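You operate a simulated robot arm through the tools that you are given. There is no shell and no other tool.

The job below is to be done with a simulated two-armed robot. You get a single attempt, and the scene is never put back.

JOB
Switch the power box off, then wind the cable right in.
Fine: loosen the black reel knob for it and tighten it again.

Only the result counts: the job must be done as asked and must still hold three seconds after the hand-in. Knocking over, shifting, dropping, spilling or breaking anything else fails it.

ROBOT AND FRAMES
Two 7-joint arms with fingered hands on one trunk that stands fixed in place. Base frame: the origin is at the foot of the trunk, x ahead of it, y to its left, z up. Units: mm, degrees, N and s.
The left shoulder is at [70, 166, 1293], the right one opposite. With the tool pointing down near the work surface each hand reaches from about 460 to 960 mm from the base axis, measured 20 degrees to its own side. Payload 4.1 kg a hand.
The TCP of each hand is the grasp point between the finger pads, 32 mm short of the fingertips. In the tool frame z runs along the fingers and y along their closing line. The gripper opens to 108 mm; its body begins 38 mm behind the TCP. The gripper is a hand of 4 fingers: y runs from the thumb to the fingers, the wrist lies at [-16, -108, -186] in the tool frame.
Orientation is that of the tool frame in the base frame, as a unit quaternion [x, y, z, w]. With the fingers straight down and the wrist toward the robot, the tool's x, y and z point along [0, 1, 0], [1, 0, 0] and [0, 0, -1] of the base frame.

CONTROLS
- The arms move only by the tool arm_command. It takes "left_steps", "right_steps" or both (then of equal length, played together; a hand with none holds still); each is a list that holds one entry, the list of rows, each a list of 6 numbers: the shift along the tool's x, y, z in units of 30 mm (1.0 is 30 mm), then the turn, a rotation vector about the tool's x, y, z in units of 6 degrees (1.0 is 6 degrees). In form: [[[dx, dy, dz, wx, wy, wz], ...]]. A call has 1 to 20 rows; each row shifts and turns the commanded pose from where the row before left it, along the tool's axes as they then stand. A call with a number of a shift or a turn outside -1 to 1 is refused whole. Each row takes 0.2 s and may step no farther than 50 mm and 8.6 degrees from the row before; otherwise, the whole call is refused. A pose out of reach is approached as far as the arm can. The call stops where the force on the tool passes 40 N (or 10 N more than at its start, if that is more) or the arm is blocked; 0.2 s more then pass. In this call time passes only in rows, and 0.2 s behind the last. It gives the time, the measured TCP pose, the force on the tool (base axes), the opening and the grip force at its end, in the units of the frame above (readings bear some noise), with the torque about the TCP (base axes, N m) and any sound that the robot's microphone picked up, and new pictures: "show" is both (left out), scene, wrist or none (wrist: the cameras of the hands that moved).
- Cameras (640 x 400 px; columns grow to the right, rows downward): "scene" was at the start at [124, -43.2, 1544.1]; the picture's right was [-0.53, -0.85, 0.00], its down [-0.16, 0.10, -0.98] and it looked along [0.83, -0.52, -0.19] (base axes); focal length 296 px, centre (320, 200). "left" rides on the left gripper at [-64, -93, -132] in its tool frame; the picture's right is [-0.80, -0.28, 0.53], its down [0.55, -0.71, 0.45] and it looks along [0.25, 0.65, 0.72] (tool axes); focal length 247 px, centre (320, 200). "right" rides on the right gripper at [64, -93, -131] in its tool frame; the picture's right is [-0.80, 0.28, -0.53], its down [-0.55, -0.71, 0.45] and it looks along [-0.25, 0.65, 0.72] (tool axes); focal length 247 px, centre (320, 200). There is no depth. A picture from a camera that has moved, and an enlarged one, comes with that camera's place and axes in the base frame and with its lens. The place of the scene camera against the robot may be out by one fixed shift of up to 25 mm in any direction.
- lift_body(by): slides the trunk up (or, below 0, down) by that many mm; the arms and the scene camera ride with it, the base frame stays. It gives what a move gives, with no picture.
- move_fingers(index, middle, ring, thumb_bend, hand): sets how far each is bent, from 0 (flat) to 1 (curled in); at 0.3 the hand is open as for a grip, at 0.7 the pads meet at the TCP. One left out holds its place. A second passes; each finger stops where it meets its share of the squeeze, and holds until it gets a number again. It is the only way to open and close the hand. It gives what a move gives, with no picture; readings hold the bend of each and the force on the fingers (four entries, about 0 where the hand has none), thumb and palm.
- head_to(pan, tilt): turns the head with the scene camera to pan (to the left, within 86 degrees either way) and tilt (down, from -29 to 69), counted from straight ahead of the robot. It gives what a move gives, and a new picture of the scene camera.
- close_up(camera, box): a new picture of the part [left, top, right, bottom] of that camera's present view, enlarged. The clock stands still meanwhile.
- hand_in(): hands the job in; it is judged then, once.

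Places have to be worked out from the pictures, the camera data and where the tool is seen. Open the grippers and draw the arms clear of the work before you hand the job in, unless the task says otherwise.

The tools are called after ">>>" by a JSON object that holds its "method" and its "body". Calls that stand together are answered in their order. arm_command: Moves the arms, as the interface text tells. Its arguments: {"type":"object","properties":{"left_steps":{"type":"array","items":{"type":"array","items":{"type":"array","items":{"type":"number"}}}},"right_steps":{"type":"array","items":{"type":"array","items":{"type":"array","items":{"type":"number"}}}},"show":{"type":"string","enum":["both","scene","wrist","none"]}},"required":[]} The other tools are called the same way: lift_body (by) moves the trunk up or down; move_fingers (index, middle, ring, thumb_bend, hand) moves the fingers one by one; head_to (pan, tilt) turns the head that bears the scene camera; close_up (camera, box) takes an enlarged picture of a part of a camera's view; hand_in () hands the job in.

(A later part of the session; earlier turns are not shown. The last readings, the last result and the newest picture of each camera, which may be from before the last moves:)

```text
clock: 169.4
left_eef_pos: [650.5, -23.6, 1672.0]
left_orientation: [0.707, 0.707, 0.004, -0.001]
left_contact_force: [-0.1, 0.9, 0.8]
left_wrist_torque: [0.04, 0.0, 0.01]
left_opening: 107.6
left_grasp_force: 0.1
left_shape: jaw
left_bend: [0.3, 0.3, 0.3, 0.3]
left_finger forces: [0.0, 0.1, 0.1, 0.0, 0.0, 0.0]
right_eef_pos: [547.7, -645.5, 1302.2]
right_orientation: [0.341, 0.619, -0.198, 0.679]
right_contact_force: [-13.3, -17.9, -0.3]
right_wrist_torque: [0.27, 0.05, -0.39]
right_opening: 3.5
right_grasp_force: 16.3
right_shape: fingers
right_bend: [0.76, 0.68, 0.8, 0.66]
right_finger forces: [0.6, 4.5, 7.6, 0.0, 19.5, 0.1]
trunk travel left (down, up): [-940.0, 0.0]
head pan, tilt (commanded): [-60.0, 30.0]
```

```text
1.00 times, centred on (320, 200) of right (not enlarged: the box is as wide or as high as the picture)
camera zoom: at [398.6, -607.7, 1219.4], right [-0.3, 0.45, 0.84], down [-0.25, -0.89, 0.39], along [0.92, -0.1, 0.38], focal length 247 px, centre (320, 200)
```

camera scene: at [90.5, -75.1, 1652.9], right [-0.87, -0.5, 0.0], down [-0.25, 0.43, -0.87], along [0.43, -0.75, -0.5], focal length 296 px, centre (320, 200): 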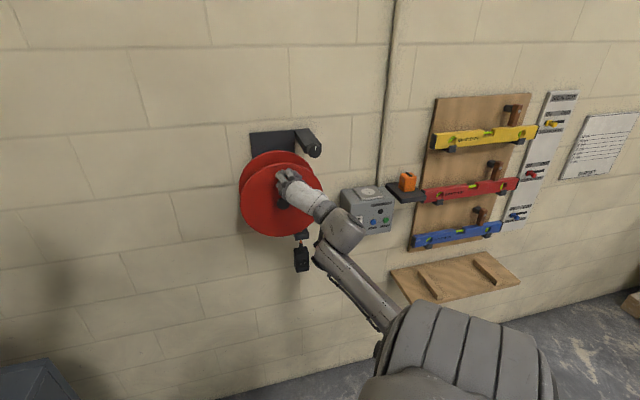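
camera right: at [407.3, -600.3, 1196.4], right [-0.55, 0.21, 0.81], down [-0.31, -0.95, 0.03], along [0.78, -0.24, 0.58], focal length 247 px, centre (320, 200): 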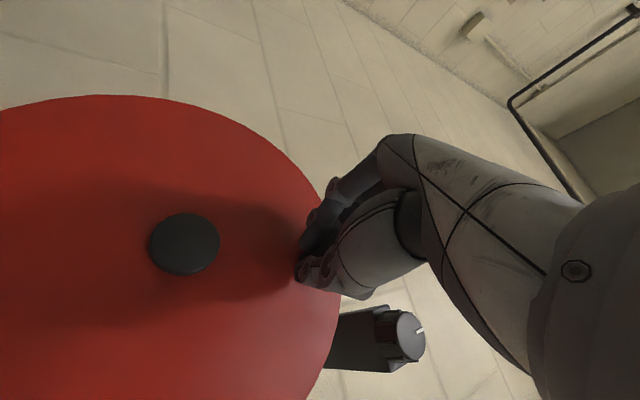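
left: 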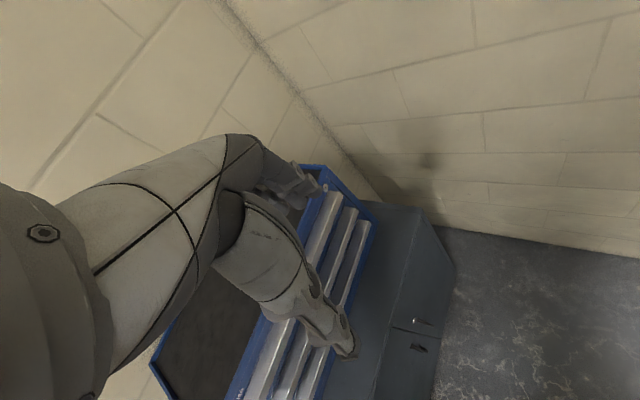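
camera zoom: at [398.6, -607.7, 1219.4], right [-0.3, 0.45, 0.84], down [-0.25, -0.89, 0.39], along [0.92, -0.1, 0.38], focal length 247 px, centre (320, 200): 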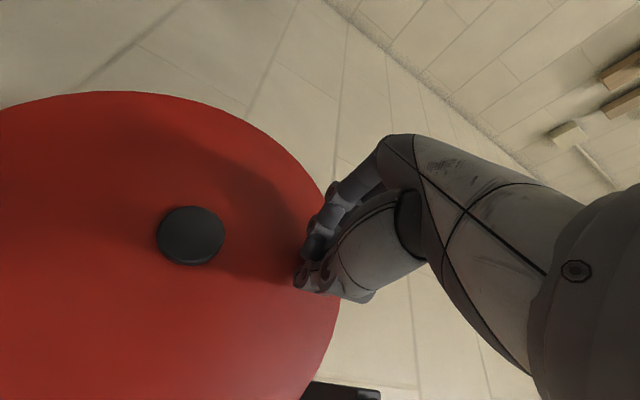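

The force jumped to 22 N without the plug moving, so the neck is hard against the guide: fully wound in. I'll ease back half a step, open the hand and back out.

>>> {"method": "arm_command", "body": {"right_steps": [[[-0.1, -0.25, 0, 0, 0, 0.9]]], "show": "none"}}

>>> {"method": "move_fingers", "body": {"hand": "right", "index": 0.45, "middle": 0.45, "ring": 0.45, "thumb_bend": 0.45}}

>>> {"method": "arm_command", "body": {"right_steps": [[[0, 0, -0.7, 0, 0, 0], [0, 0, -0.9, 0, 0, 0], [0, 0, -0.9, 0, 0, 0], [0, 0, -0.3, 0, 0, 0]]]}}

>>> {"method": "close_up", "body": {"camera": "scene", "box": [225, 150, 335, 290]}}

```text
clock: 169.8
left_eef_pos: [657.7, -16.2, 1668.3]
left_orientation: [0.706, 0.708, 0.0, 0.0]
left_contact_force: [0.3, 0.4, -0.2]
left_wrist_torque: [-0.04, 0.04, -0.01]
left_opening: 107.3
left_grasp_force: 0.0
left_shape: jaw
left_bend: [0.3, 0.3, 0.3, 0.3]
left_finger forces: [0.0, 0.0, 0.0, 0.0, 0.0, 0.0]
right_eef_pos: [545.9, -645.6, 1303.0]
right_orientation: [0.367, 0.605, -0.167, 0.687]
right_contact_force: [-9.0, -13.7, -6.3]
right_wrist_torque: [0.25, 0.16, -0.3]
right_opening: 3.3
right_grasp_force: 14.1
right_shape: fingers
right_bend: [0.76, 0.68, 0.8, 0.66]
right_finger forces: [1.4, 5.4, 4.2, 0.0, 17.2, 0.0]
trunk travel left (down, up): [-940.0, 0.0]
head pan, tilt (commanded): [-60.0, 30.0]
```

```text
clock: 170.8
left_eef_pos: [654.9, -13.9, 1669.2]
left_orientation: [0.707, 0.708, 0.0, 0.0]
left_contact_force: [-0.8, -1.0, 0.4]
left_wrist_torque: [-0.01, 0.02, 0.0]
left_opening: 107.6
left_grasp_force: 0.0
left_shape: jaw
left_bend: [0.3, 0.3, 0.3, 0.3]
left_finger forces: [0.1, 0.1, 0.0, 0.0, 0.1, 0.0]
right_eef_pos: [546.0, -642.4, 1305.4]
right_orientation: [0.365, 0.603, -0.167, 0.689]
right_contact_force: [-1.0, -0.2, 0.0]
right_wrist_torque: [0.0, 0.03, 0.0]
right_opening: 68.4
right_grasp_force: 0.0
right_shape: fingers
right_bend: [0.45, 0.45, 0.45, 0.45]
right_finger forces: [0.0, 0.0, 0.1, 0.0, 0.0, 0.0]
trunk travel left (down, up): [-940.0, 0.0]
head pan, tilt (commanded): [-60.0, 30.0]
```

```text
clock: 171.8
left_eef_pos: [655.3, -14.4, 1669.1]
left_orientation: [0.707, 0.707, 0.0, 0.001]
left_contact_force: [-0.2, 0.4, 0.2]
left_wrist_torque: [-0.02, 0.0, 0.02]
left_opening: 107.6
left_grasp_force: 0.0
left_shape: jaw
left_bend: [0.3, 0.3, 0.3, 0.3]
left_finger forces: [0.0, 0.0, 0.0, 0.0, 0.1, 0.1]
right_eef_pos: [486.8, -585.8, 1305.0]
right_orientation: [0.365, 0.604, -0.168, 0.688]
right_contact_force: [0.2, 0.0, 0.0]
right_wrist_torque: [0.04, -0.02, -0.02]
right_opening: 68.7
right_grasp_force: 0.0
right_shape: fingers
right_bend: [0.45, 0.45, 0.45, 0.45]
right_finger forces: [0.1, 0.1, 0.0, 0.1, 0.0, 0.1]
trunk travel left (down, up): [-940.0, 0.0]
head pan, tilt (commanded): [-60.0, 30.0]
camera scene: at [90.2, -72.8, 1653.0], right [-0.87, -0.5, 0.0], down [-0.25, 0.43, -0.87], along [0.43, -0.75, -0.5], focal length 296 px, centre (320, 200)
camera right: at [343.9, -542.7, 1215.3], right [-0.36, 0.4, 0.84], down [-0.27, -0.91, 0.31], along [0.89, -0.12, 0.43], focal length 247 px, centre (320, 200)
```

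scene: 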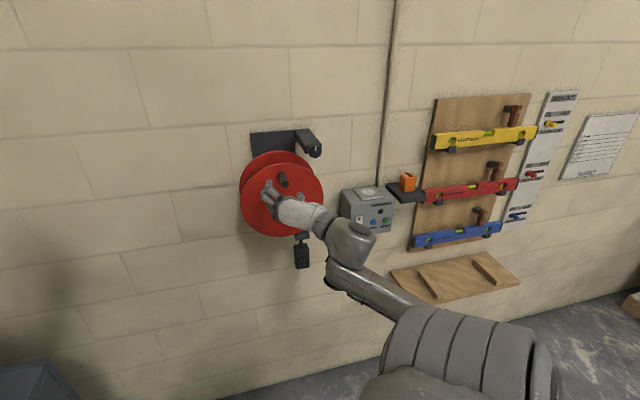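
right: 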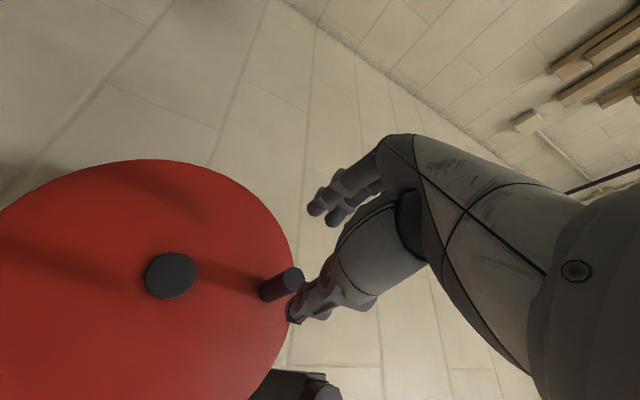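

```text
2.86 times, centred on (280, 220) of scene
camera zoom: at [90.2, -72.8, 1653.0], right [-0.87, -0.5, 0.0], down [-0.25, 0.43, -0.87], along [0.43, -0.75, -0.5], focal length 846 px, centre (434, 143)
```

zoom: 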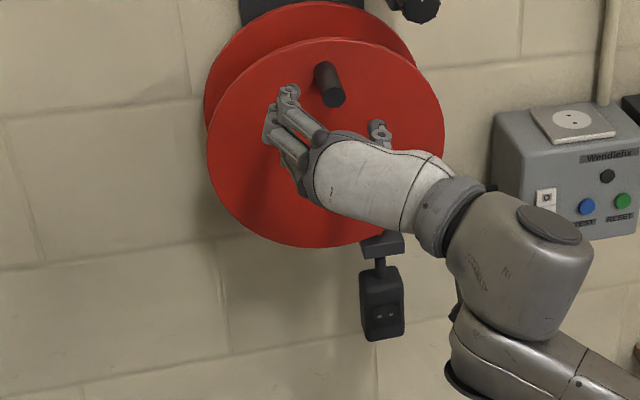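

The plug is snug at the guide. Now I'll tighten the knob: roll the hand to -60° from upright and bring it in front of the knob at a safe depth.

>>> {"method": "arm_command", "body": {"right_steps": [[[0, 0, 0, 0, 0, 1], [0, 0, 0, 0, 0, 1], [-0.72, -0.36, 0, 0, 0, 0], [-0.72, -0.36, 0, 0, 0, 0], [-0.72, -0.36, 0, 0, 0, 0], [-0.72, -0.36, 0, 0, 0, 0], [-0.72, -0.36, 0, 0, 0, 0]]]}}

>>> {"method": "close_up", "body": {"camera": "scene", "box": [280, 210, 330, 280]}}

```text
clock: 173.4
left_eef_pos: [654.0, -15.3, 1669.7]
left_orientation: [0.706, 0.708, 0.001, 0.0]
left_contact_force: [-0.7, -0.1, 0.0]
left_wrist_torque: [-0.01, 0.01, 0.01]
left_opening: 107.6
left_grasp_force: 0.0
left_shape: jaw
left_bend: [0.3, 0.3, 0.3, 0.3]
left_finger forces: [0.0, 0.1, 0.0, 0.1, 0.0, 0.1]
right_eef_pos: [415.8, -657.3, 1372.2]
right_orientation: [0.427, 0.562, -0.094, 0.702]
right_contact_force: [-0.4, -0.4, -0.5]
right_wrist_torque: [0.03, 0.01, -0.01]
right_opening: 68.6
right_grasp_force: 0.1
right_shape: fingers
right_bend: [0.45, 0.45, 0.45, 0.45]
right_finger forces: [0.0, 0.0, 0.1, 0.0, 0.0, 0.0]
trunk travel left (down, up): [-940.0, 0.0]
head pan, tilt (commanded): [-60.0, 30.0]
camera scene: at [88.7, -73.2, 1653.1], right [-0.87, -0.5, 0.0], down [-0.25, 0.43, -0.87], along [0.43, -0.75, -0.5], focal length 296 px, centre (320, 200)
camera right: at [286.7, -598.6, 1270.2], right [-0.48, 0.27, 0.83], down [-0.31, -0.94, 0.13], along [0.82, -0.19, 0.54], focal length 247 px, centre (320, 200)
```

scene: 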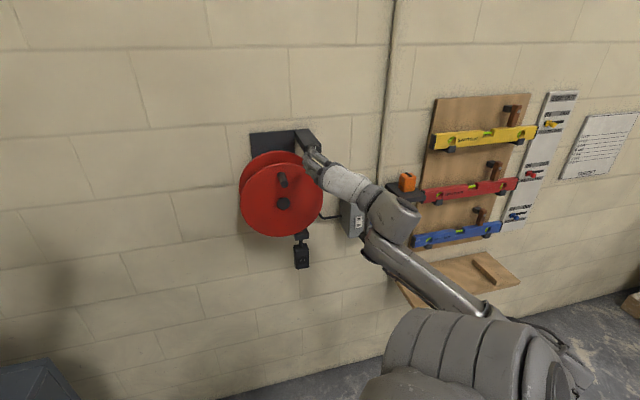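
right: 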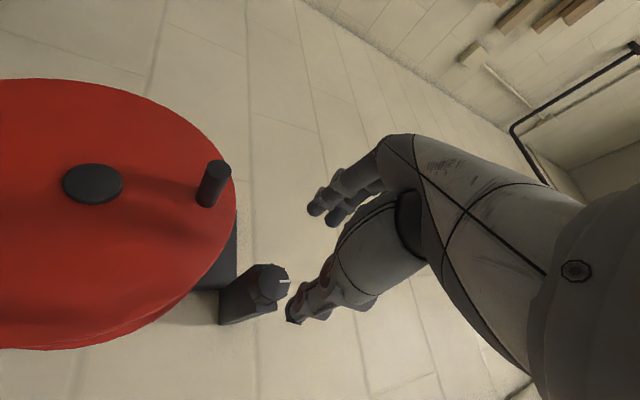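

```text
5.71 times, centred on (305, 245) of scene
camera zoom: at [88.7, -73.2, 1653.1], right [-0.87, -0.5, 0.0], down [-0.25, 0.43, -0.87], along [0.43, -0.75, -0.5], focal length 1693 px, centre (406, -57)
```

zoom: 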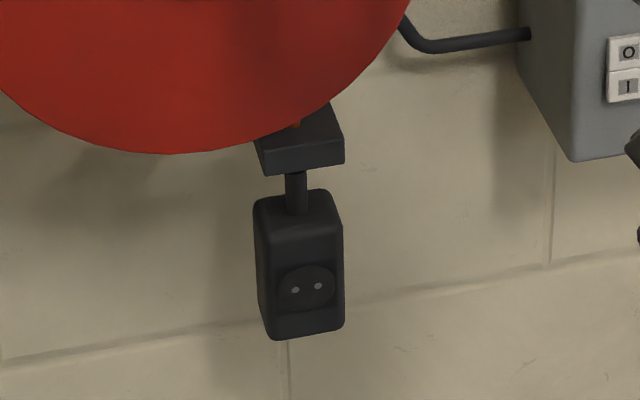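

Everything lines up: knob ahead, mark up, plug neck at the guide. I'll advance onto the knob and grip it.

>>> {"method": "arm_command", "body": {"right_steps": [[[0, 0, 0.8, 0, 0, 0], [0, 0, 0.8, 0, 0, 0], [0, 0, 0.8, 0, 0, 0], [0, 0, 0.8, 0, 0, 0]]], "show": "wrist"}}

>>> {"method": "move_fingers", "body": {"hand": "right", "index": 0.85, "middle": 0.85, "ring": 0.85, "thumb_bend": 0.85}}

>>> {"method": "close_up", "body": {"camera": "right", "box": [220, 150, 400, 350]}}

```text
clock: 174.4
left_eef_pos: [657.4, -15.5, 1667.8]
left_orientation: [0.706, 0.708, -0.001, -0.001]
left_contact_force: [0.9, 0.0, 0.4]
left_wrist_torque: [-0.02, -0.02, 0.0]
left_opening: 107.5
left_grasp_force: 0.0
left_shape: jaw
left_bend: [0.3, 0.3, 0.3, 0.3]
left_finger forces: [0.0, 0.1, 0.1, 0.1, 0.0, 0.1]
right_eef_pos: [486.8, -724.9, 1370.9]
right_orientation: [0.427, 0.564, -0.093, 0.7]
right_contact_force: [-0.2, 0.2, 0.7]
right_wrist_torque: [0.01, 0.0, 0.01]
right_opening: 69.0
right_grasp_force: 0.0
right_shape: fingers
right_bend: [0.45, 0.45, 0.45, 0.45]
right_finger forces: [0.1, 0.0, 0.0, 0.0, 0.2, 0.1]
trunk travel left (down, up): [-940.0, 0.0]
head pan, tilt (commanded): [-60.0, 30.0]
camera right: at [357.1, -666.6, 1269.0], right [-0.48, 0.27, 0.83], down [-0.31, -0.94, 0.13], along [0.82, -0.19, 0.54], focal length 247 px, centre (320, 200)
```

right: 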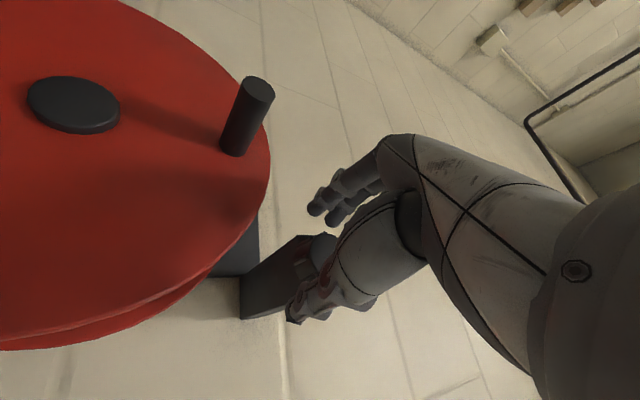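

```text
clock: 175.4
left_eef_pos: [657.8, -13.2, 1668.7]
left_orientation: [0.706, 0.708, -0.001, -0.001]
left_contact_force: [1.0, 0.7, -0.1]
left_wrist_torque: [0.01, -0.02, -0.05]
left_opening: 107.4
left_grasp_force: 0.1
left_shape: jaw
left_bend: [0.3, 0.3, 0.3, 0.3]
left_finger forces: [0.1, 0.0, 0.0, 0.1, 0.1, 0.1]
right_eef_pos: [486.0, -721.1, 1373.0]
right_orientation: [0.427, 0.562, -0.094, 0.702]
right_contact_force: [8.3, 0.1, 9.0]
right_wrist_torque: [-0.2, -0.03, 0.22]
right_opening: 26.4
right_grasp_force: 21.1
right_shape: fingers
right_bend: [0.71, 0.6, 0.72, 0.59]
right_finger forces: [7.9, 9.8, 13.0, 0.1, 12.5, 0.0]
trunk travel left (down, up): [-940.0, 0.0]
head pan, tilt (commanded): [-60.0, 30.0]
```

```text
2.00 times, centred on (310, 250) of right
camera zoom: at [357.5, -664.8, 1270.7], right [-0.48, 0.27, 0.83], down [-0.31, -0.94, 0.13], along [0.82, -0.19, 0.54], focal length 494 px, centre (340, 100)
```

zoom: 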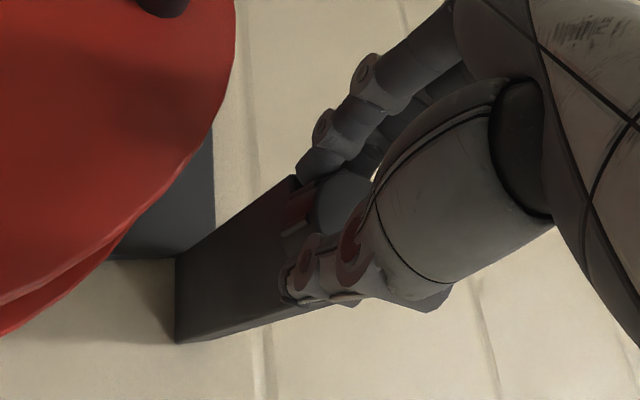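

Gripped firmly. Now I'll turn clockwise (positive about tool z) by 60°.

>>> {"method": "arm_command", "body": {"right_steps": [[[0, 0.035, 0, 0, 0, 1], [0, 0.035, 0, 0, 0, 1], [0, 0.035, 0, 0, 0, 1], [0, 0.035, 0, 0, 0, 1], [0, 0.035, 0, 0, 0, 1], [0, 0.035, 0, 0, 0, 1], [0, 0.035, 0, 0, 0, 1], [0, 0.035, 0, 0, 0, 1], [0, 0.035, 0, 0, 0, 1], [0, 0.035, 0, 0, 0, 1]]]}}

>>> {"method": "close_up", "body": {"camera": "right", "box": [220, 150, 400, 350]}}

```text
clock: 177.6
left_eef_pos: [655.1, -16.6, 1668.9]
left_orientation: [0.707, 0.707, 0.0, 0.0]
left_contact_force: [0.0, 0.4, -0.8]
left_wrist_torque: [0.0, 0.02, -0.05]
left_opening: 107.5
left_grasp_force: 0.0
left_shape: jaw
left_bend: [0.3, 0.3, 0.3, 0.3]
left_finger forces: [0.0, 0.1, 0.0, 0.1, 0.0, 0.0]
right_eef_pos: [484.7, -720.4, 1381.5]
right_orientation: [0.652, 0.271, 0.269, 0.655]
right_contact_force: [-3.9, -13.5, 10.3]
right_wrist_torque: [-0.28, -0.06, -0.32]
right_opening: 26.0
right_grasp_force: 20.5
right_shape: fingers
right_bend: [0.71, 0.62, 0.72, 0.59]
right_finger forces: [8.1, 4.4, 17.1, 0.0, 10.2, 0.0]
trunk travel left (down, up): [-940.0, 0.0]
head pan, tilt (commanded): [-60.0, 30.0]
camera scene: at [88.2, -74.7, 1653.0], right [-0.87, -0.5, 0.0], down [-0.25, 0.43, -0.87], along [0.43, -0.75, -0.5], focal length 296 px, centre (320, 200)
camera right: at [437.0, -584.0, 1287.5], right [-0.94, -0.19, 0.29], down [-0.07, -0.71, -0.7], along [0.33, -0.68, 0.65], focal length 247 px, centre (320, 200)
```

scene: 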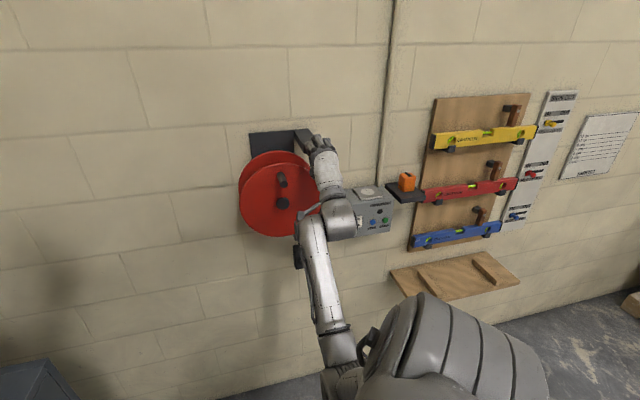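
right: 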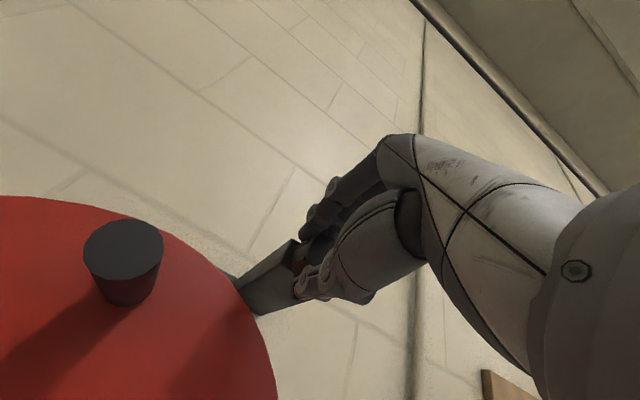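

```text
2.00 times, centred on (310, 250) of right
camera zoom: at [437.0, -584.0, 1287.5], right [-0.94, -0.19, 0.29], down [-0.07, -0.71, -0.7], along [0.33, -0.68, 0.65], focal length 494 px, centre (340, 100)
```

zoom: 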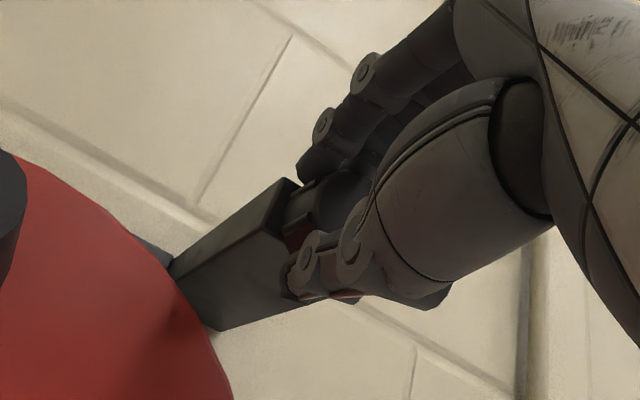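

60° clockwise done with moderate force. I'll continue to +30° to complete the 90° and feel for the end stop.

>>> {"method": "arm_command", "body": {"right_steps": [[[0, 0.035, 0, 0, 0, 1], [0, 0.035, 0, 0, 0, 1], [0, 0.035, 0, 0, 0, 1], [0, 0.035, 0, 0, 0, 1], [0, 0.035, 0, 0, 0, 1]]]}}

```text
clock: 178.8
left_eef_pos: [653.8, -19.2, 1670.8]
left_orientation: [0.707, 0.707, 0.001, -0.001]
left_contact_force: [0.2, 0.1, -0.6]
left_wrist_torque: [0.02, -0.03, 0.0]
left_opening: 107.8
left_grasp_force: 0.1
left_shape: jaw
left_bend: [0.3, 0.3, 0.3, 0.3]
left_finger forces: [0.1, 0.0, 0.1, 0.0, 0.0, 0.0]
right_eef_pos: [483.0, -724.3, 1385.4]
right_orientation: [0.701, 0.093, 0.429, 0.562]
right_contact_force: [-14.2, -10.9, -4.0]
right_wrist_torque: [0.03, 0.22, -0.43]
right_opening: 25.3
right_grasp_force: 22.9
right_shape: fingers
right_bend: [0.71, 0.62, 0.72, 0.59]
right_finger forces: [7.9, 3.8, 22.4, 0.0, 12.0, 0.0]
trunk travel left (down, up): [-940.0, 0.0]
head pan, tilt (commanded): [-60.0, 30.0]
camera scene: at [86.7, -76.6, 1652.9], right [-0.87, -0.5, 0.0], down [-0.25, 0.44, -0.87], along [0.43, -0.75, -0.5], focal length 296 px, centre (320, 200)
camera right: at [462.0, -559.5, 1336.8], right [-0.97, -0.21, -0.15], down [0.23, -0.41, -0.88], along [0.13, -0.89, 0.44], focal length 247 px, centre (320, 200)
```

scene: 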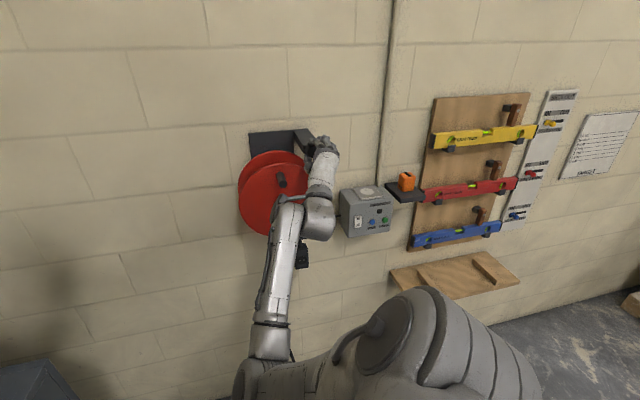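
right: 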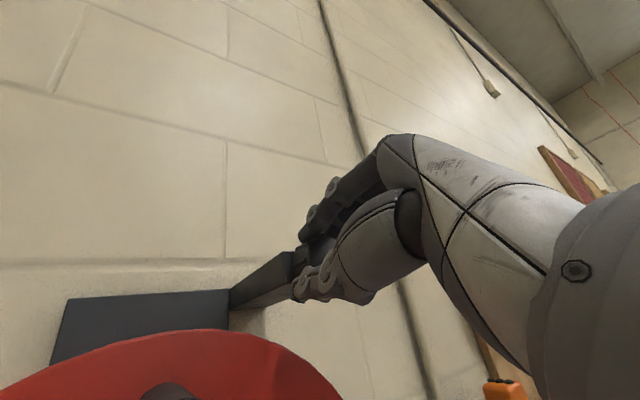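

No end stop felt yet. I'll open, back out and read the mark.

>>> {"method": "move_fingers", "body": {"hand": "right", "index": 0.42, "middle": 0.42, "ring": 0.42, "thumb_bend": 0.42}}

>>> {"method": "arm_command", "body": {"right_steps": [[[0, 0, -0.6, 0, 0, 0], [0, 0, -0.7, 0, 0, 0], [0, 0, -0.7, 0, 0, 0]]]}}

>>> {"method": "close_up", "body": {"camera": "right", "box": [220, 150, 400, 350]}}

>>> {"method": "close_up", "body": {"camera": "scene", "box": [270, 115, 350, 190]}}

```text
clock: 179.8
left_eef_pos: [656.8, -11.8, 1669.8]
left_orientation: [0.706, 0.709, -0.001, 0.0]
left_contact_force: [0.4, 0.4, 1.0]
left_wrist_torque: [-0.03, 0.03, 0.02]
left_opening: 107.8
left_grasp_force: 0.0
left_shape: jaw
left_bend: [0.3, 0.3, 0.3, 0.3]
left_finger forces: [0.0, 0.0, 0.0, 0.1, 0.0, 0.1]
right_eef_pos: [489.5, -718.8, 1386.7]
right_orientation: [0.7, 0.095, 0.43, 0.563]
right_contact_force: [-0.4, 0.3, 0.1]
right_wrist_torque: [-0.01, 0.02, 0.0]
right_opening: 76.3
right_grasp_force: 0.1
right_shape: fingers
right_bend: [0.42, 0.42, 0.42, 0.42]
right_finger forces: [0.1, 0.0, 0.0, 0.0, 0.0, 0.0]
trunk travel left (down, up): [-940.0, 0.0]
head pan, tilt (commanded): [-60.0, 30.0]
```

```text
clock: 180.6
left_eef_pos: [655.2, -14.4, 1669.6]
left_orientation: [0.706, 0.708, 0.0, 0.001]
left_contact_force: [-0.4, -0.1, 0.5]
left_wrist_torque: [-0.02, 0.01, 0.04]
left_opening: 107.3
left_grasp_force: 0.0
left_shape: jaw
left_bend: [0.3, 0.3, 0.3, 0.3]
left_finger forces: [0.0, 0.0, 0.0, 0.0, 0.0, 0.1]
right_eef_pos: [444.0, -677.5, 1386.2]
right_orientation: [0.699, 0.097, 0.429, 0.564]
right_contact_force: [0.6, -0.4, -0.1]
right_wrist_torque: [-0.02, -0.02, 0.02]
right_opening: 76.4
right_grasp_force: 0.0
right_shape: fingers
right_bend: [0.42, 0.42, 0.42, 0.42]
right_finger forces: [0.1, 0.1, 0.0, 0.0, 0.0, 0.0]
trunk travel left (down, up): [-940.0, 0.0]
head pan, tilt (commanded): [-60.0, 30.0]
camera scene: at [89.9, -71.9, 1653.1], right [-0.87, -0.5, 0.0], down [-0.25, 0.43, -0.87], along [0.43, -0.75, -0.5], focal length 296 px, centre (320, 200)
camera right: at [422.7, -513.0, 1338.0], right [-0.97, -0.22, -0.15], down [0.23, -0.41, -0.88], along [0.13, -0.89, 0.45], focal length 247 px, centre (320, 200)
```

scene: 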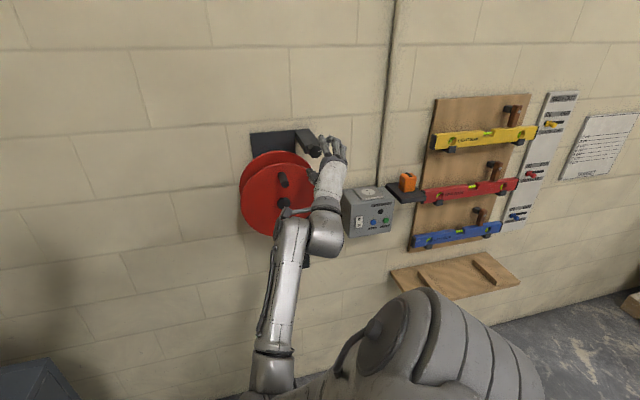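
right: 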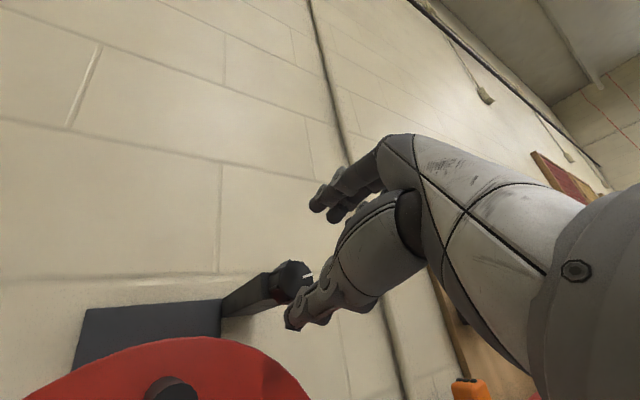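

```text
2.00 times, centred on (310, 250) of right
camera zoom: at [422.7, -513.0, 1338.0], right [-0.97, -0.22, -0.15], down [0.23, -0.41, -0.88], along [0.13, -0.89, 0.45], focal length 494 px, centre (340, 100)
```

zoom: 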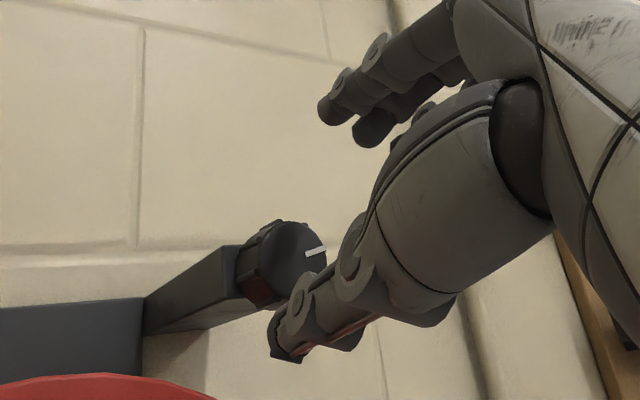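

```text
5.33 times, centred on (310, 152) of scene
camera zoom: at [89.9, -71.9, 1653.1], right [-0.87, -0.5, 0.0], down [-0.25, 0.43, -0.87], along [0.43, -0.75, -0.5], focal length 1580 px, centre (373, 453)
```

zoom: 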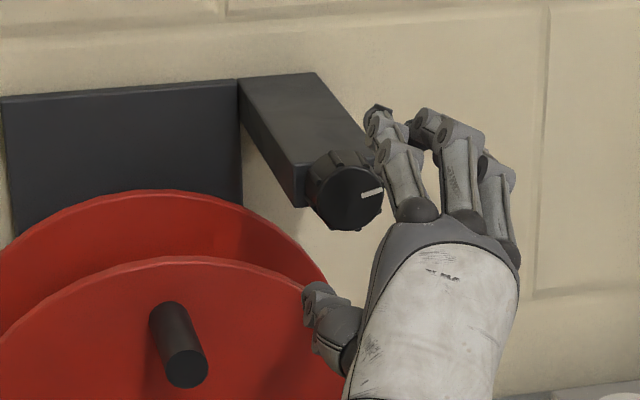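

The mark is back to about 12–15° short of its original 3 o'clock position, so the knob needs a little more clockwise. I'll rotate the hand back and re-grip for another clockwise turn up to its stop.

>>> {"method": "arm_command", "body": {"right_steps": [[[0, -0.035, 0, 0, 0, -0.94], [0, -0.035, 0, 0, 0, -0.94], [0, -0.035, 0, 0, 0, -0.94], [0, -0.035, 0, 0, 0, -0.94], [0, -0.035, 0, 0, 0, -0.94], [0, -0.035, 0, 0, 0, -0.94], [0, -0.035, 0, 0, 0, -0.94], [0, -0.035, 0, 0, 0, -0.94]]]}}

```text
clock: 182.4
left_eef_pos: [653.7, -15.6, 1669.3]
left_orientation: [0.707, 0.707, 0.0, -0.001]
left_contact_force: [0.9, -0.2, -0.1]
left_wrist_torque: [0.0, 0.0, 0.03]
left_opening: 107.7
left_grasp_force: 0.0
left_shape: jaw
left_bend: [0.3, 0.3, 0.3, 0.3]
left_finger forces: [0.0, 0.1, 0.1, 0.0, 0.0, 0.0]
right_eef_pos: [444.7, -676.7, 1377.1]
right_orientation: [0.61, 0.356, 0.18, 0.685]
right_contact_force: [-0.6, 0.6, 1.1]
right_wrist_torque: [0.0, 0.04, 0.03]
right_opening: 76.6
right_grasp_force: 0.0
right_shape: fingers
right_bend: [0.42, 0.42, 0.42, 0.42]
right_finger forces: [0.0, 0.0, 0.1, 0.0, 0.0, 0.1]
trunk travel left (down, up): [-940.0, 0.0]
head pan, tilt (commanded): [-60.0, 30.0]
camera scene: at [89.2, -73.2, 1653.1], right [-0.87, -0.5, 0.0], down [-0.25, 0.43, -0.87], along [0.43, -0.75, -0.5], focal length 296 px, centre (320, 200)
camera right: at [377.4, -559.0, 1270.8], right [-0.87, -0.11, 0.49], down [-0.19, -0.83, -0.53], along [0.46, -0.55, 0.69], focal length 247 px, centre (320, 200)
```

scene: 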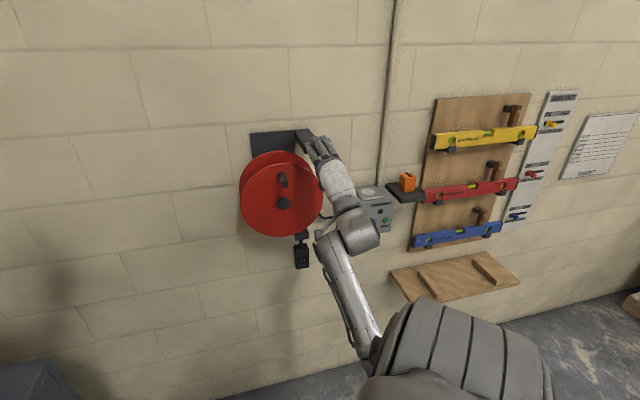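
right: 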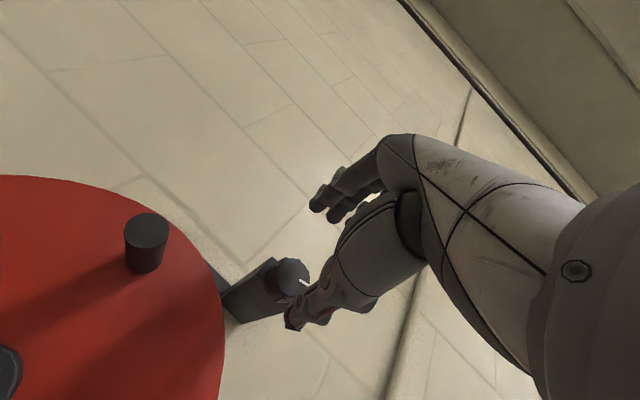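

The knob is centred again. I'll advance, grip and turn clockwise 36°, watching the torque for the stop.

>>> {"method": "arm_command", "body": {"right_steps": [[[-0.08, 0, 0.7, 0, 0, 0], [0, 0, 0.7, 0, 0, 0], [0, 0, 0.72, 0, 0, 0]]], "show": "none"}}

>>> {"method": "move_fingers", "body": {"hand": "right", "index": 0.85, "middle": 0.85, "ring": 0.85, "thumb_bend": 0.85}}

>>> {"method": "arm_command", "body": {"right_steps": [[[0, 0.035, 0, 0, 0, 1], [0, 0.035, 0, 0, 0, 1], [0, 0.035, 0, 0, 0, 1]]], "show": "none"}}

>>> {"method": "arm_command", "body": {"right_steps": [[[0, 0.035, 0, 0, 0, 1], [0, 0.035, 0, 0, 0, 1], [0, 0.035, 0, 0, 0, 1]]], "show": "wrist"}}

```text
clock: 183.2
left_eef_pos: [656.3, -13.9, 1670.2]
left_orientation: [0.707, 0.708, -0.001, -0.001]
left_contact_force: [-0.2, 0.2, 0.1]
left_wrist_torque: [0.0, -0.03, 0.05]
left_opening: 107.6
left_grasp_force: 0.1
left_shape: jaw
left_bend: [0.3, 0.3, 0.3, 0.3]
left_finger forces: [0.1, 0.0, 0.1, 0.0, 0.0, 0.0]
right_eef_pos: [490.7, -724.9, 1377.4]
right_orientation: [0.61, 0.357, 0.18, 0.684]
right_contact_force: [-0.3, 1.1, 0.5]
right_wrist_torque: [-0.01, 0.0, 0.01]
right_opening: 76.9
right_grasp_force: 0.0
right_shape: fingers
right_bend: [0.42, 0.42, 0.42, 0.42]
right_finger forces: [0.0, 0.0, 0.0, 0.1, 0.1, 0.0]
trunk travel left (down, up): [-940.0, 0.0]
head pan, tilt (commanded): [-60.0, 30.0]
```

```text
clock: 184.2
left_eef_pos: [656.4, -14.3, 1669.9]
left_orientation: [0.706, 0.708, -0.001, 0.001]
left_contact_force: [0.6, -1.0, -0.4]
left_wrist_torque: [0.01, 0.01, 0.01]
left_opening: 107.2
left_grasp_force: 0.1
left_shape: jaw
left_bend: [0.3, 0.3, 0.3, 0.3]
left_finger forces: [0.0, 0.1, 0.0, 0.0, 0.0, 0.0]
right_eef_pos: [490.9, -723.9, 1380.3]
right_orientation: [0.609, 0.357, 0.181, 0.685]
right_contact_force: [4.1, -3.1, 9.0]
right_wrist_torque: [-0.19, -0.29, 0.26]
right_opening: 26.7
right_grasp_force: 28.4
right_shape: fingers
right_bend: [0.64, 0.63, 0.71, 0.58]
right_finger forces: [22.1, 8.2, 10.1, 0.0, 16.9, 0.0]
trunk travel left (down, up): [-940.0, 0.0]
head pan, tilt (commanded): [-60.0, 30.0]
```

```text
clock: 185.0
left_eef_pos: [656.8, -16.0, 1669.4]
left_orientation: [0.706, 0.708, -0.001, -0.001]
left_contact_force: [0.2, -0.2, -0.6]
left_wrist_torque: [-0.03, 0.03, 0.04]
left_opening: 107.6
left_grasp_force: 0.2
left_shape: jaw
left_bend: [0.3, 0.3, 0.3, 0.3]
left_finger forces: [0.0, 0.0, 0.0, 0.0, 0.0, 0.0]
right_eef_pos: [490.2, -722.7, 1381.8]
right_orientation: [0.658, 0.258, 0.285, 0.648]
right_contact_force: [5.6, -10.0, 12.0]
right_wrist_torque: [-0.35, -0.16, 0.05]
right_opening: 22.4
right_grasp_force: 20.8
right_shape: fingers
right_bend: [0.71, 0.62, 0.71, 0.6]
right_finger forces: [5.9, 9.9, 12.0, 0.0, 13.6, 0.0]
trunk travel left (down, up): [-940.0, 0.0]
head pan, tilt (commanded): [-60.0, 30.0]
```

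```text
clock: 185.8
left_eef_pos: [655.5, -14.7, 1669.2]
left_orientation: [0.706, 0.708, -0.002, 0.0]
left_contact_force: [-0.2, 0.1, 0.4]
left_wrist_torque: [-0.01, 0.01, -0.01]
left_opening: 107.7
left_grasp_force: 0.0
left_shape: jaw
left_bend: [0.3, 0.3, 0.3, 0.3]
left_finger forces: [0.1, 0.0, 0.0, 0.0, 0.1, 0.0]
right_eef_pos: [489.8, -722.7, 1384.6]
right_orientation: [0.69, 0.152, 0.384, 0.595]
right_contact_force: [3.8, -4.7, 10.2]
right_wrist_torque: [-0.42, 0.16, 0.04]
right_opening: 18.0
right_grasp_force: 18.1
right_shape: fingers
right_bend: [0.72, 0.62, 0.71, 0.61]
right_finger forces: [5.5, 7.9, 12.1, 0.0, 11.1, 0.0]
trunk travel left (down, up): [-940.0, 0.0]
head pan, tilt (commanded): [-60.0, 30.0]
camera right: at [461.5, -565.3, 1320.8], right [-0.97, -0.22, -0.01], down [0.13, -0.51, -0.85], along [0.18, -0.83, 0.52], focal length 247 px, centre (320, 200)
```

right: 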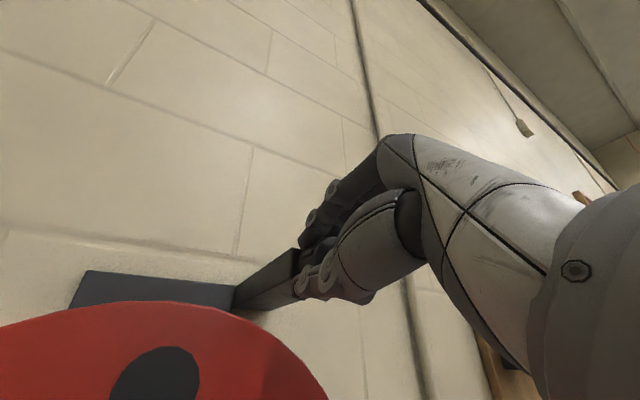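

The reaction torque is rising slightly (0.4 N·m). I'll turn another 18° and then inspect the mark.

>>> {"method": "arm_command", "body": {"right_steps": [[[0, 0.035, 0, 0, 0, 1], [0, 0.035, 0, 0, 0, 1], [0, 0.035, 0, 0, 0, 1]]], "show": "none"}}

>>> {"method": "move_fingers", "body": {"hand": "right", "index": 0.42, "middle": 0.42, "ring": 0.42, "thumb_bend": 0.42}}

>>> {"method": "arm_command", "body": {"right_steps": [[[0, 0, -0.6, 0, 0, 0], [0, 0, -0.7, 0, 0, 0], [0, 0, -0.7, 0, 0, 0]]], "show": "none"}}

>>> {"method": "close_up", "body": {"camera": "scene", "box": [280, 115, 344, 165]}}

>>> {"method": "close_up", "body": {"camera": "right", "box": [220, 200, 380, 330]}}

```text
clock: 186.6
left_eef_pos: [657.1, -12.9, 1668.9]
left_orientation: [0.706, 0.708, -0.002, 0.0]
left_contact_force: [-1.3, 0.5, -0.4]
left_wrist_torque: [0.01, -0.02, 0.01]
left_opening: 107.6
left_grasp_force: 0.1
left_shape: jaw
left_bend: [0.3, 0.3, 0.3, 0.3]
left_finger forces: [0.0, 0.0, 0.2, 0.0, 0.0, 0.0]
right_eef_pos: [489.1, -721.7, 1390.6]
right_orientation: [0.704, 0.042, 0.473, 0.528]
right_contact_force: [3.2, -2.1, 14.8]
right_wrist_torque: [-0.63, 0.3, 0.18]
right_opening: 12.4
right_grasp_force: 18.7
right_shape: fingers
right_bend: [0.72, 0.63, 0.64, 0.62]
right_finger forces: [2.8, 9.3, 12.7, 0.0, 12.4, 0.1]
trunk travel left (down, up): [-940.0, 0.0]
head pan, tilt (commanded): [-60.0, 30.0]
```

```text
clock: 187.6
left_eef_pos: [655.6, -16.1, 1668.6]
left_orientation: [0.707, 0.708, 0.0, 0.0]
left_contact_force: [0.5, 0.1, 0.0]
left_wrist_torque: [-0.02, 0.03, -0.02]
left_opening: 107.5
left_grasp_force: 0.2
left_shape: jaw
left_bend: [0.3, 0.3, 0.3, 0.3]
left_finger forces: [0.0, 0.0, 0.0, 0.1, 0.0, 0.0]
right_eef_pos: [489.0, -725.8, 1387.5]
right_orientation: [0.705, 0.041, 0.472, 0.527]
right_contact_force: [0.5, 0.9, 1.1]
right_wrist_torque: [-0.01, 0.01, 0.0]
right_opening: 76.6
right_grasp_force: 0.0
right_shape: fingers
right_bend: [0.42, 0.42, 0.42, 0.42]
right_finger forces: [0.0, 0.1, 0.0, 0.1, 0.0, 0.0]
trunk travel left (down, up): [-940.0, 0.0]
head pan, tilt (commanded): [-60.0, 30.0]
```

```text
clock: 188.4
left_eef_pos: [654.4, -13.8, 1669.2]
left_orientation: [0.707, 0.707, -0.001, 0.0]
left_contact_force: [-0.1, 0.0, 0.1]
left_wrist_torque: [0.0, -0.01, -0.02]
left_opening: 107.5
left_grasp_force: 0.0
left_shape: jaw
left_bend: [0.3, 0.3, 0.3, 0.3]
left_finger forces: [0.0, 0.1, 0.0, 0.1, 0.0, 0.0]
right_eef_pos: [444.8, -681.6, 1387.8]
right_orientation: [0.705, 0.042, 0.472, 0.528]
right_contact_force: [-0.5, 0.3, -0.4]
right_wrist_torque: [-0.01, 0.01, 0.0]
right_opening: 76.8
right_grasp_force: 0.1
right_shape: fingers
right_bend: [0.42, 0.42, 0.42, 0.42]
right_finger forces: [0.0, 0.0, 0.1, 0.1, 0.1, 0.1]
trunk travel left (down, up): [-940.0, 0.0]
head pan, tilt (commanded): [-60.0, 30.0]
```

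```text
8.00 times, centred on (312, 140) of scene
camera zoom: at [90.0, -71.9, 1653.1], right [-0.87, -0.5, 0.0], down [-0.25, 0.43, -0.87], along [0.43, -0.75, -0.5], focal length 2370 px, centre (384, 680)
```

zoom: 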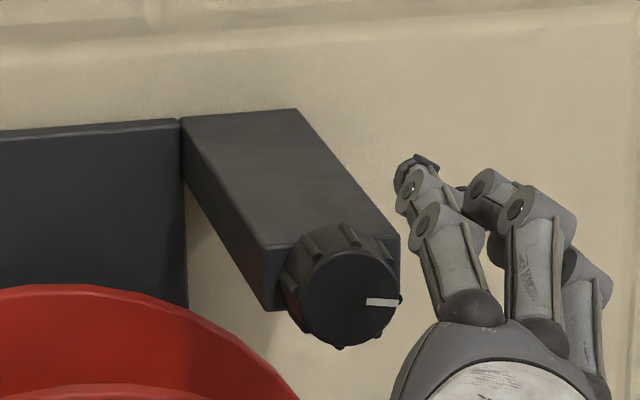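

```text
3.08 times, centred on (300, 265) of right
camera zoom: at [427.9, -512.5, 1355.6], right [-0.94, -0.19, -0.28], down [0.33, -0.31, -0.89], along [0.09, -0.93, 0.36], focal length 760 px, centre (382, 0)
```

zoom: 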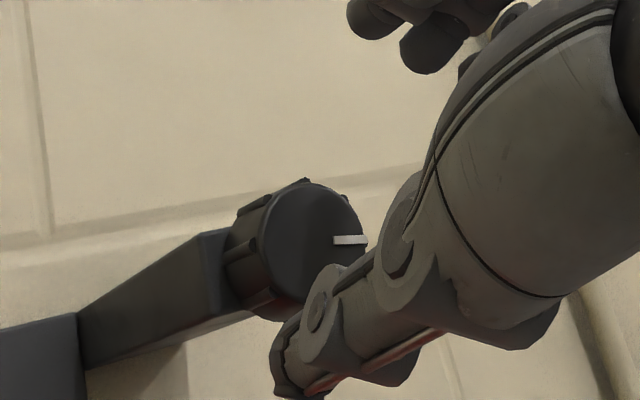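

The mark is at 3 o'clock again, a few degrees beyond where it began, and the last part slipped against firm resistance, so the knob is tight. I'll open the hand fully, draw it back from the wall, and check everything.

>>> {"method": "move_fingers", "body": {"hand": "right", "index": 0.3, "middle": 0.3, "ring": 0.3, "thumb_bend": 0.3}}

>>> {"method": "arm_command", "body": {"right_steps": [[[0, 0, -0.8, 0, 0, 0], [0, 0, -0.8, 0, 0, 0], [0, 0, -0.8, 0, 0, 0]]]}}

>>> {"method": "close_up", "body": {"camera": "scene", "box": [225, 110, 345, 290]}}

```text
clock: 189.4
left_eef_pos: [655.8, -15.0, 1668.1]
left_orientation: [0.706, 0.708, 0.0, 0.0]
left_contact_force: [0.2, 0.2, -0.1]
left_wrist_torque: [-0.03, 0.01, 0.0]
left_opening: 107.5
left_grasp_force: 0.0
left_shape: jaw
left_bend: [0.3, 0.3, 0.3, 0.3]
left_finger forces: [0.0, 0.0, 0.1, 0.0, 0.0, 0.0]
right_eef_pos: [447.9, -682.4, 1386.8]
right_orientation: [0.705, 0.042, 0.471, 0.528]
right_contact_force: [-0.3, 0.4, -0.4]
right_wrist_torque: [-0.01, -0.02, 0.04]
right_opening: 108.3
right_grasp_force: 0.0
right_shape: fingers
right_bend: [0.3, 0.3, 0.3, 0.3]
right_finger forces: [0.1, 0.0, 0.1, 0.1, 0.0, 0.0]
trunk travel left (down, up): [-940.0, 0.0]
head pan, tilt (commanded): [-60.0, 30.0]
```

```text
clock: 190.2
left_eef_pos: [655.6, -13.8, 1668.2]
left_orientation: [0.707, 0.708, -0.001, 0.0]
left_contact_force: [0.3, -0.2, -0.1]
left_wrist_torque: [-0.02, 0.03, 0.0]
left_opening: 107.9
left_grasp_force: 0.0
left_shape: jaw
left_bend: [0.3, 0.3, 0.3, 0.3]
left_finger forces: [0.0, 0.0, 0.1, 0.1, 0.0, 0.1]
right_eef_pos: [393.8, -630.1, 1388.4]
right_orientation: [0.705, 0.042, 0.472, 0.528]
right_contact_force: [0.6, 0.1, -0.3]
right_wrist_torque: [-0.02, 0.0, 0.02]
right_opening: 108.2
right_grasp_force: 0.1
right_shape: fingers
right_bend: [0.3, 0.3, 0.3, 0.3]
right_finger forces: [0.0, 0.0, 0.0, 0.1, 0.0, 0.0]
trunk travel left (down, up): [-940.0, 0.0]
head pan, tilt (commanded): [-60.0, 30.0]
camera scene: at [89.7, -71.9, 1653.1], right [-0.87, -0.5, 0.0], down [-0.25, 0.43, -0.87], along [0.43, -0.75, -0.5], focal length 296 px, centre (320, 200)
camera right: at [375.3, -462.2, 1354.8], right [-0.94, -0.19, -0.28], down [0.33, -0.31, -0.89], along [0.09, -0.93, 0.36], focal length 247 px, centre (320, 200)
```

scene: 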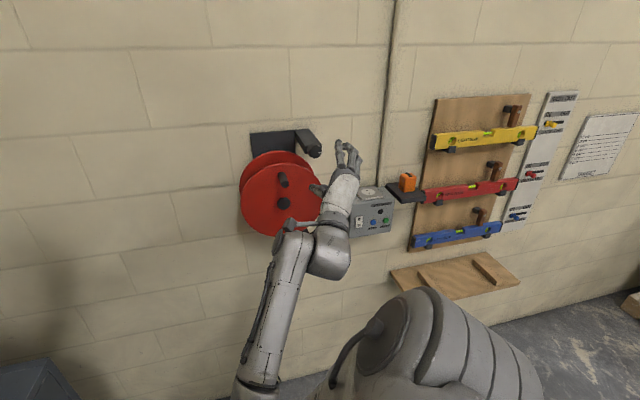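
right: 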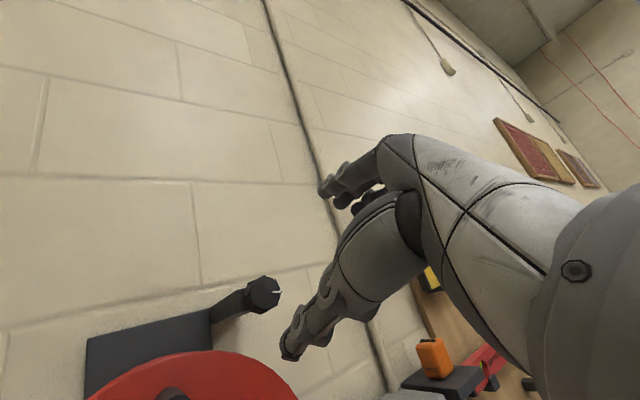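

```text
2.22 times, centred on (285, 200) of scene
camera zoom: at [89.7, -71.9, 1653.1], right [-0.87, -0.5, 0.0], down [-0.25, 0.43, -0.87], along [0.43, -0.75, -0.5], focal length 658 px, centre (398, 200)
```

zoom: 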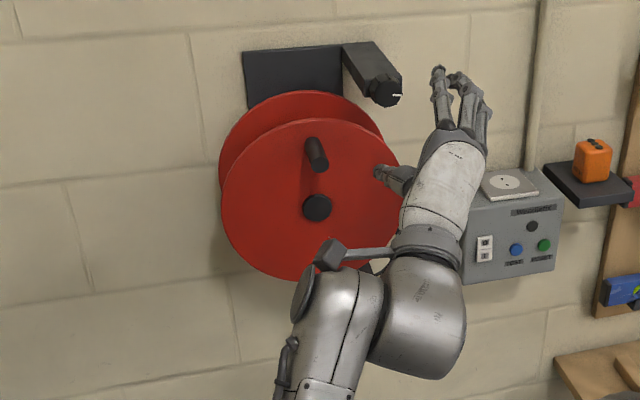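

The hand is clear of the reel. I'll move it to the right so that I can see the plug and guide unobstructed.

>>> {"method": "arm_command", "body": {"right_steps": [[[-0.68, 0.65, -0.1, 0, 0, 0], [-0.68, 0.65, -0.1, 0, 0, 0], [-0.68, 0.65, -0.1, 0, 0, 0], [-0.68, 0.65, -0.1, 0, 0, 0]]]}}

>>> {"method": "close_up", "body": {"camera": "scene", "box": [225, 110, 345, 290]}}

```text
clock: 191.2
left_eef_pos: [653.7, -15.8, 1669.5]
left_orientation: [0.707, 0.708, 0.0, 0.0]
left_contact_force: [0.8, 0.3, 0.0]
left_wrist_torque: [0.03, 0.02, 0.02]
left_opening: 107.5
left_grasp_force: 0.0
left_shape: jaw
left_bend: [0.3, 0.3, 0.3, 0.3]
left_finger forces: [0.0, 0.0, 0.0, 0.0, 0.0, 0.0]
right_eef_pos: [306.2, -702.7, 1397.0]
right_orientation: [0.705, 0.04, 0.472, 0.528]
right_contact_force: [0.4, -0.1, 0.8]
right_wrist_torque: [-0.02, 0.01, 0.0]
right_opening: 108.2
right_grasp_force: 0.0
right_shape: fingers
right_bend: [0.3, 0.3, 0.3, 0.3]
right_finger forces: [0.1, 0.0, 0.0, 0.1, 0.0, 0.0]
trunk travel left (down, up): [-940.0, 0.0]
head pan, tilt (commanded): [-60.0, 30.0]
camera scene: at [89.3, -73.8, 1653.0], right [-0.87, -0.5, 0.0], down [-0.25, 0.43, -0.87], along [0.43, -0.75, -0.5], focal length 296 px, centre (320, 200)
camera right: at [289.1, -534.4, 1364.5], right [-0.94, -0.19, -0.28], down [0.33, -0.31, -0.89], along [0.09, -0.93, 0.36], focal length 247 px, centre (320, 200)
```

scene: 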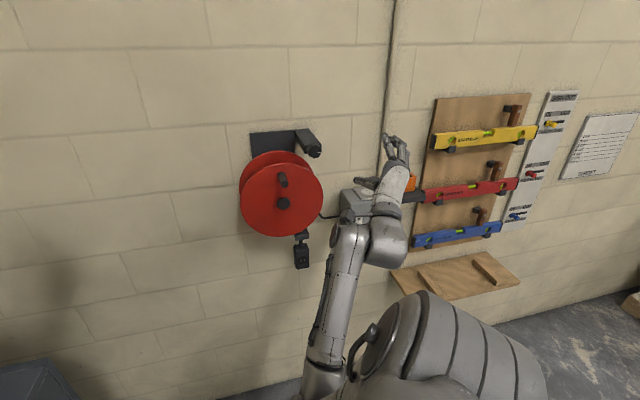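
right: 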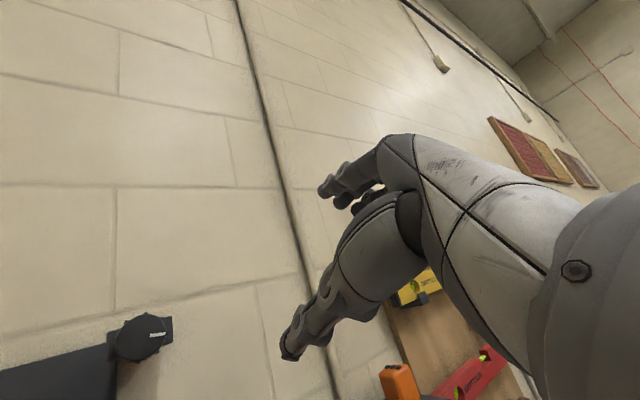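

```text
2.22 times, centred on (285, 200) of scene
camera zoom: at [89.3, -73.8, 1653.0], right [-0.87, -0.5, 0.0], down [-0.25, 0.43, -0.87], along [0.43, -0.75, -0.5], focal length 658 px, centre (398, 200)
```

zoom: 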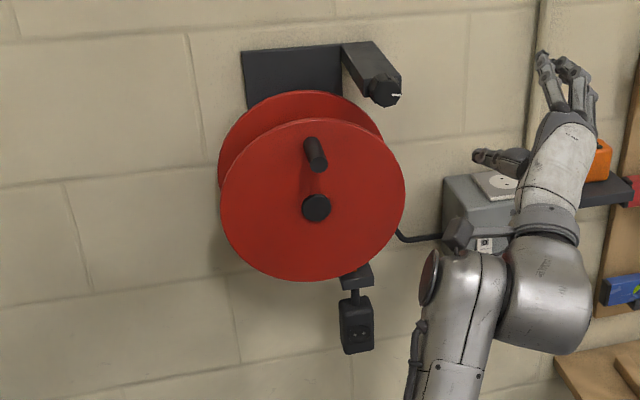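

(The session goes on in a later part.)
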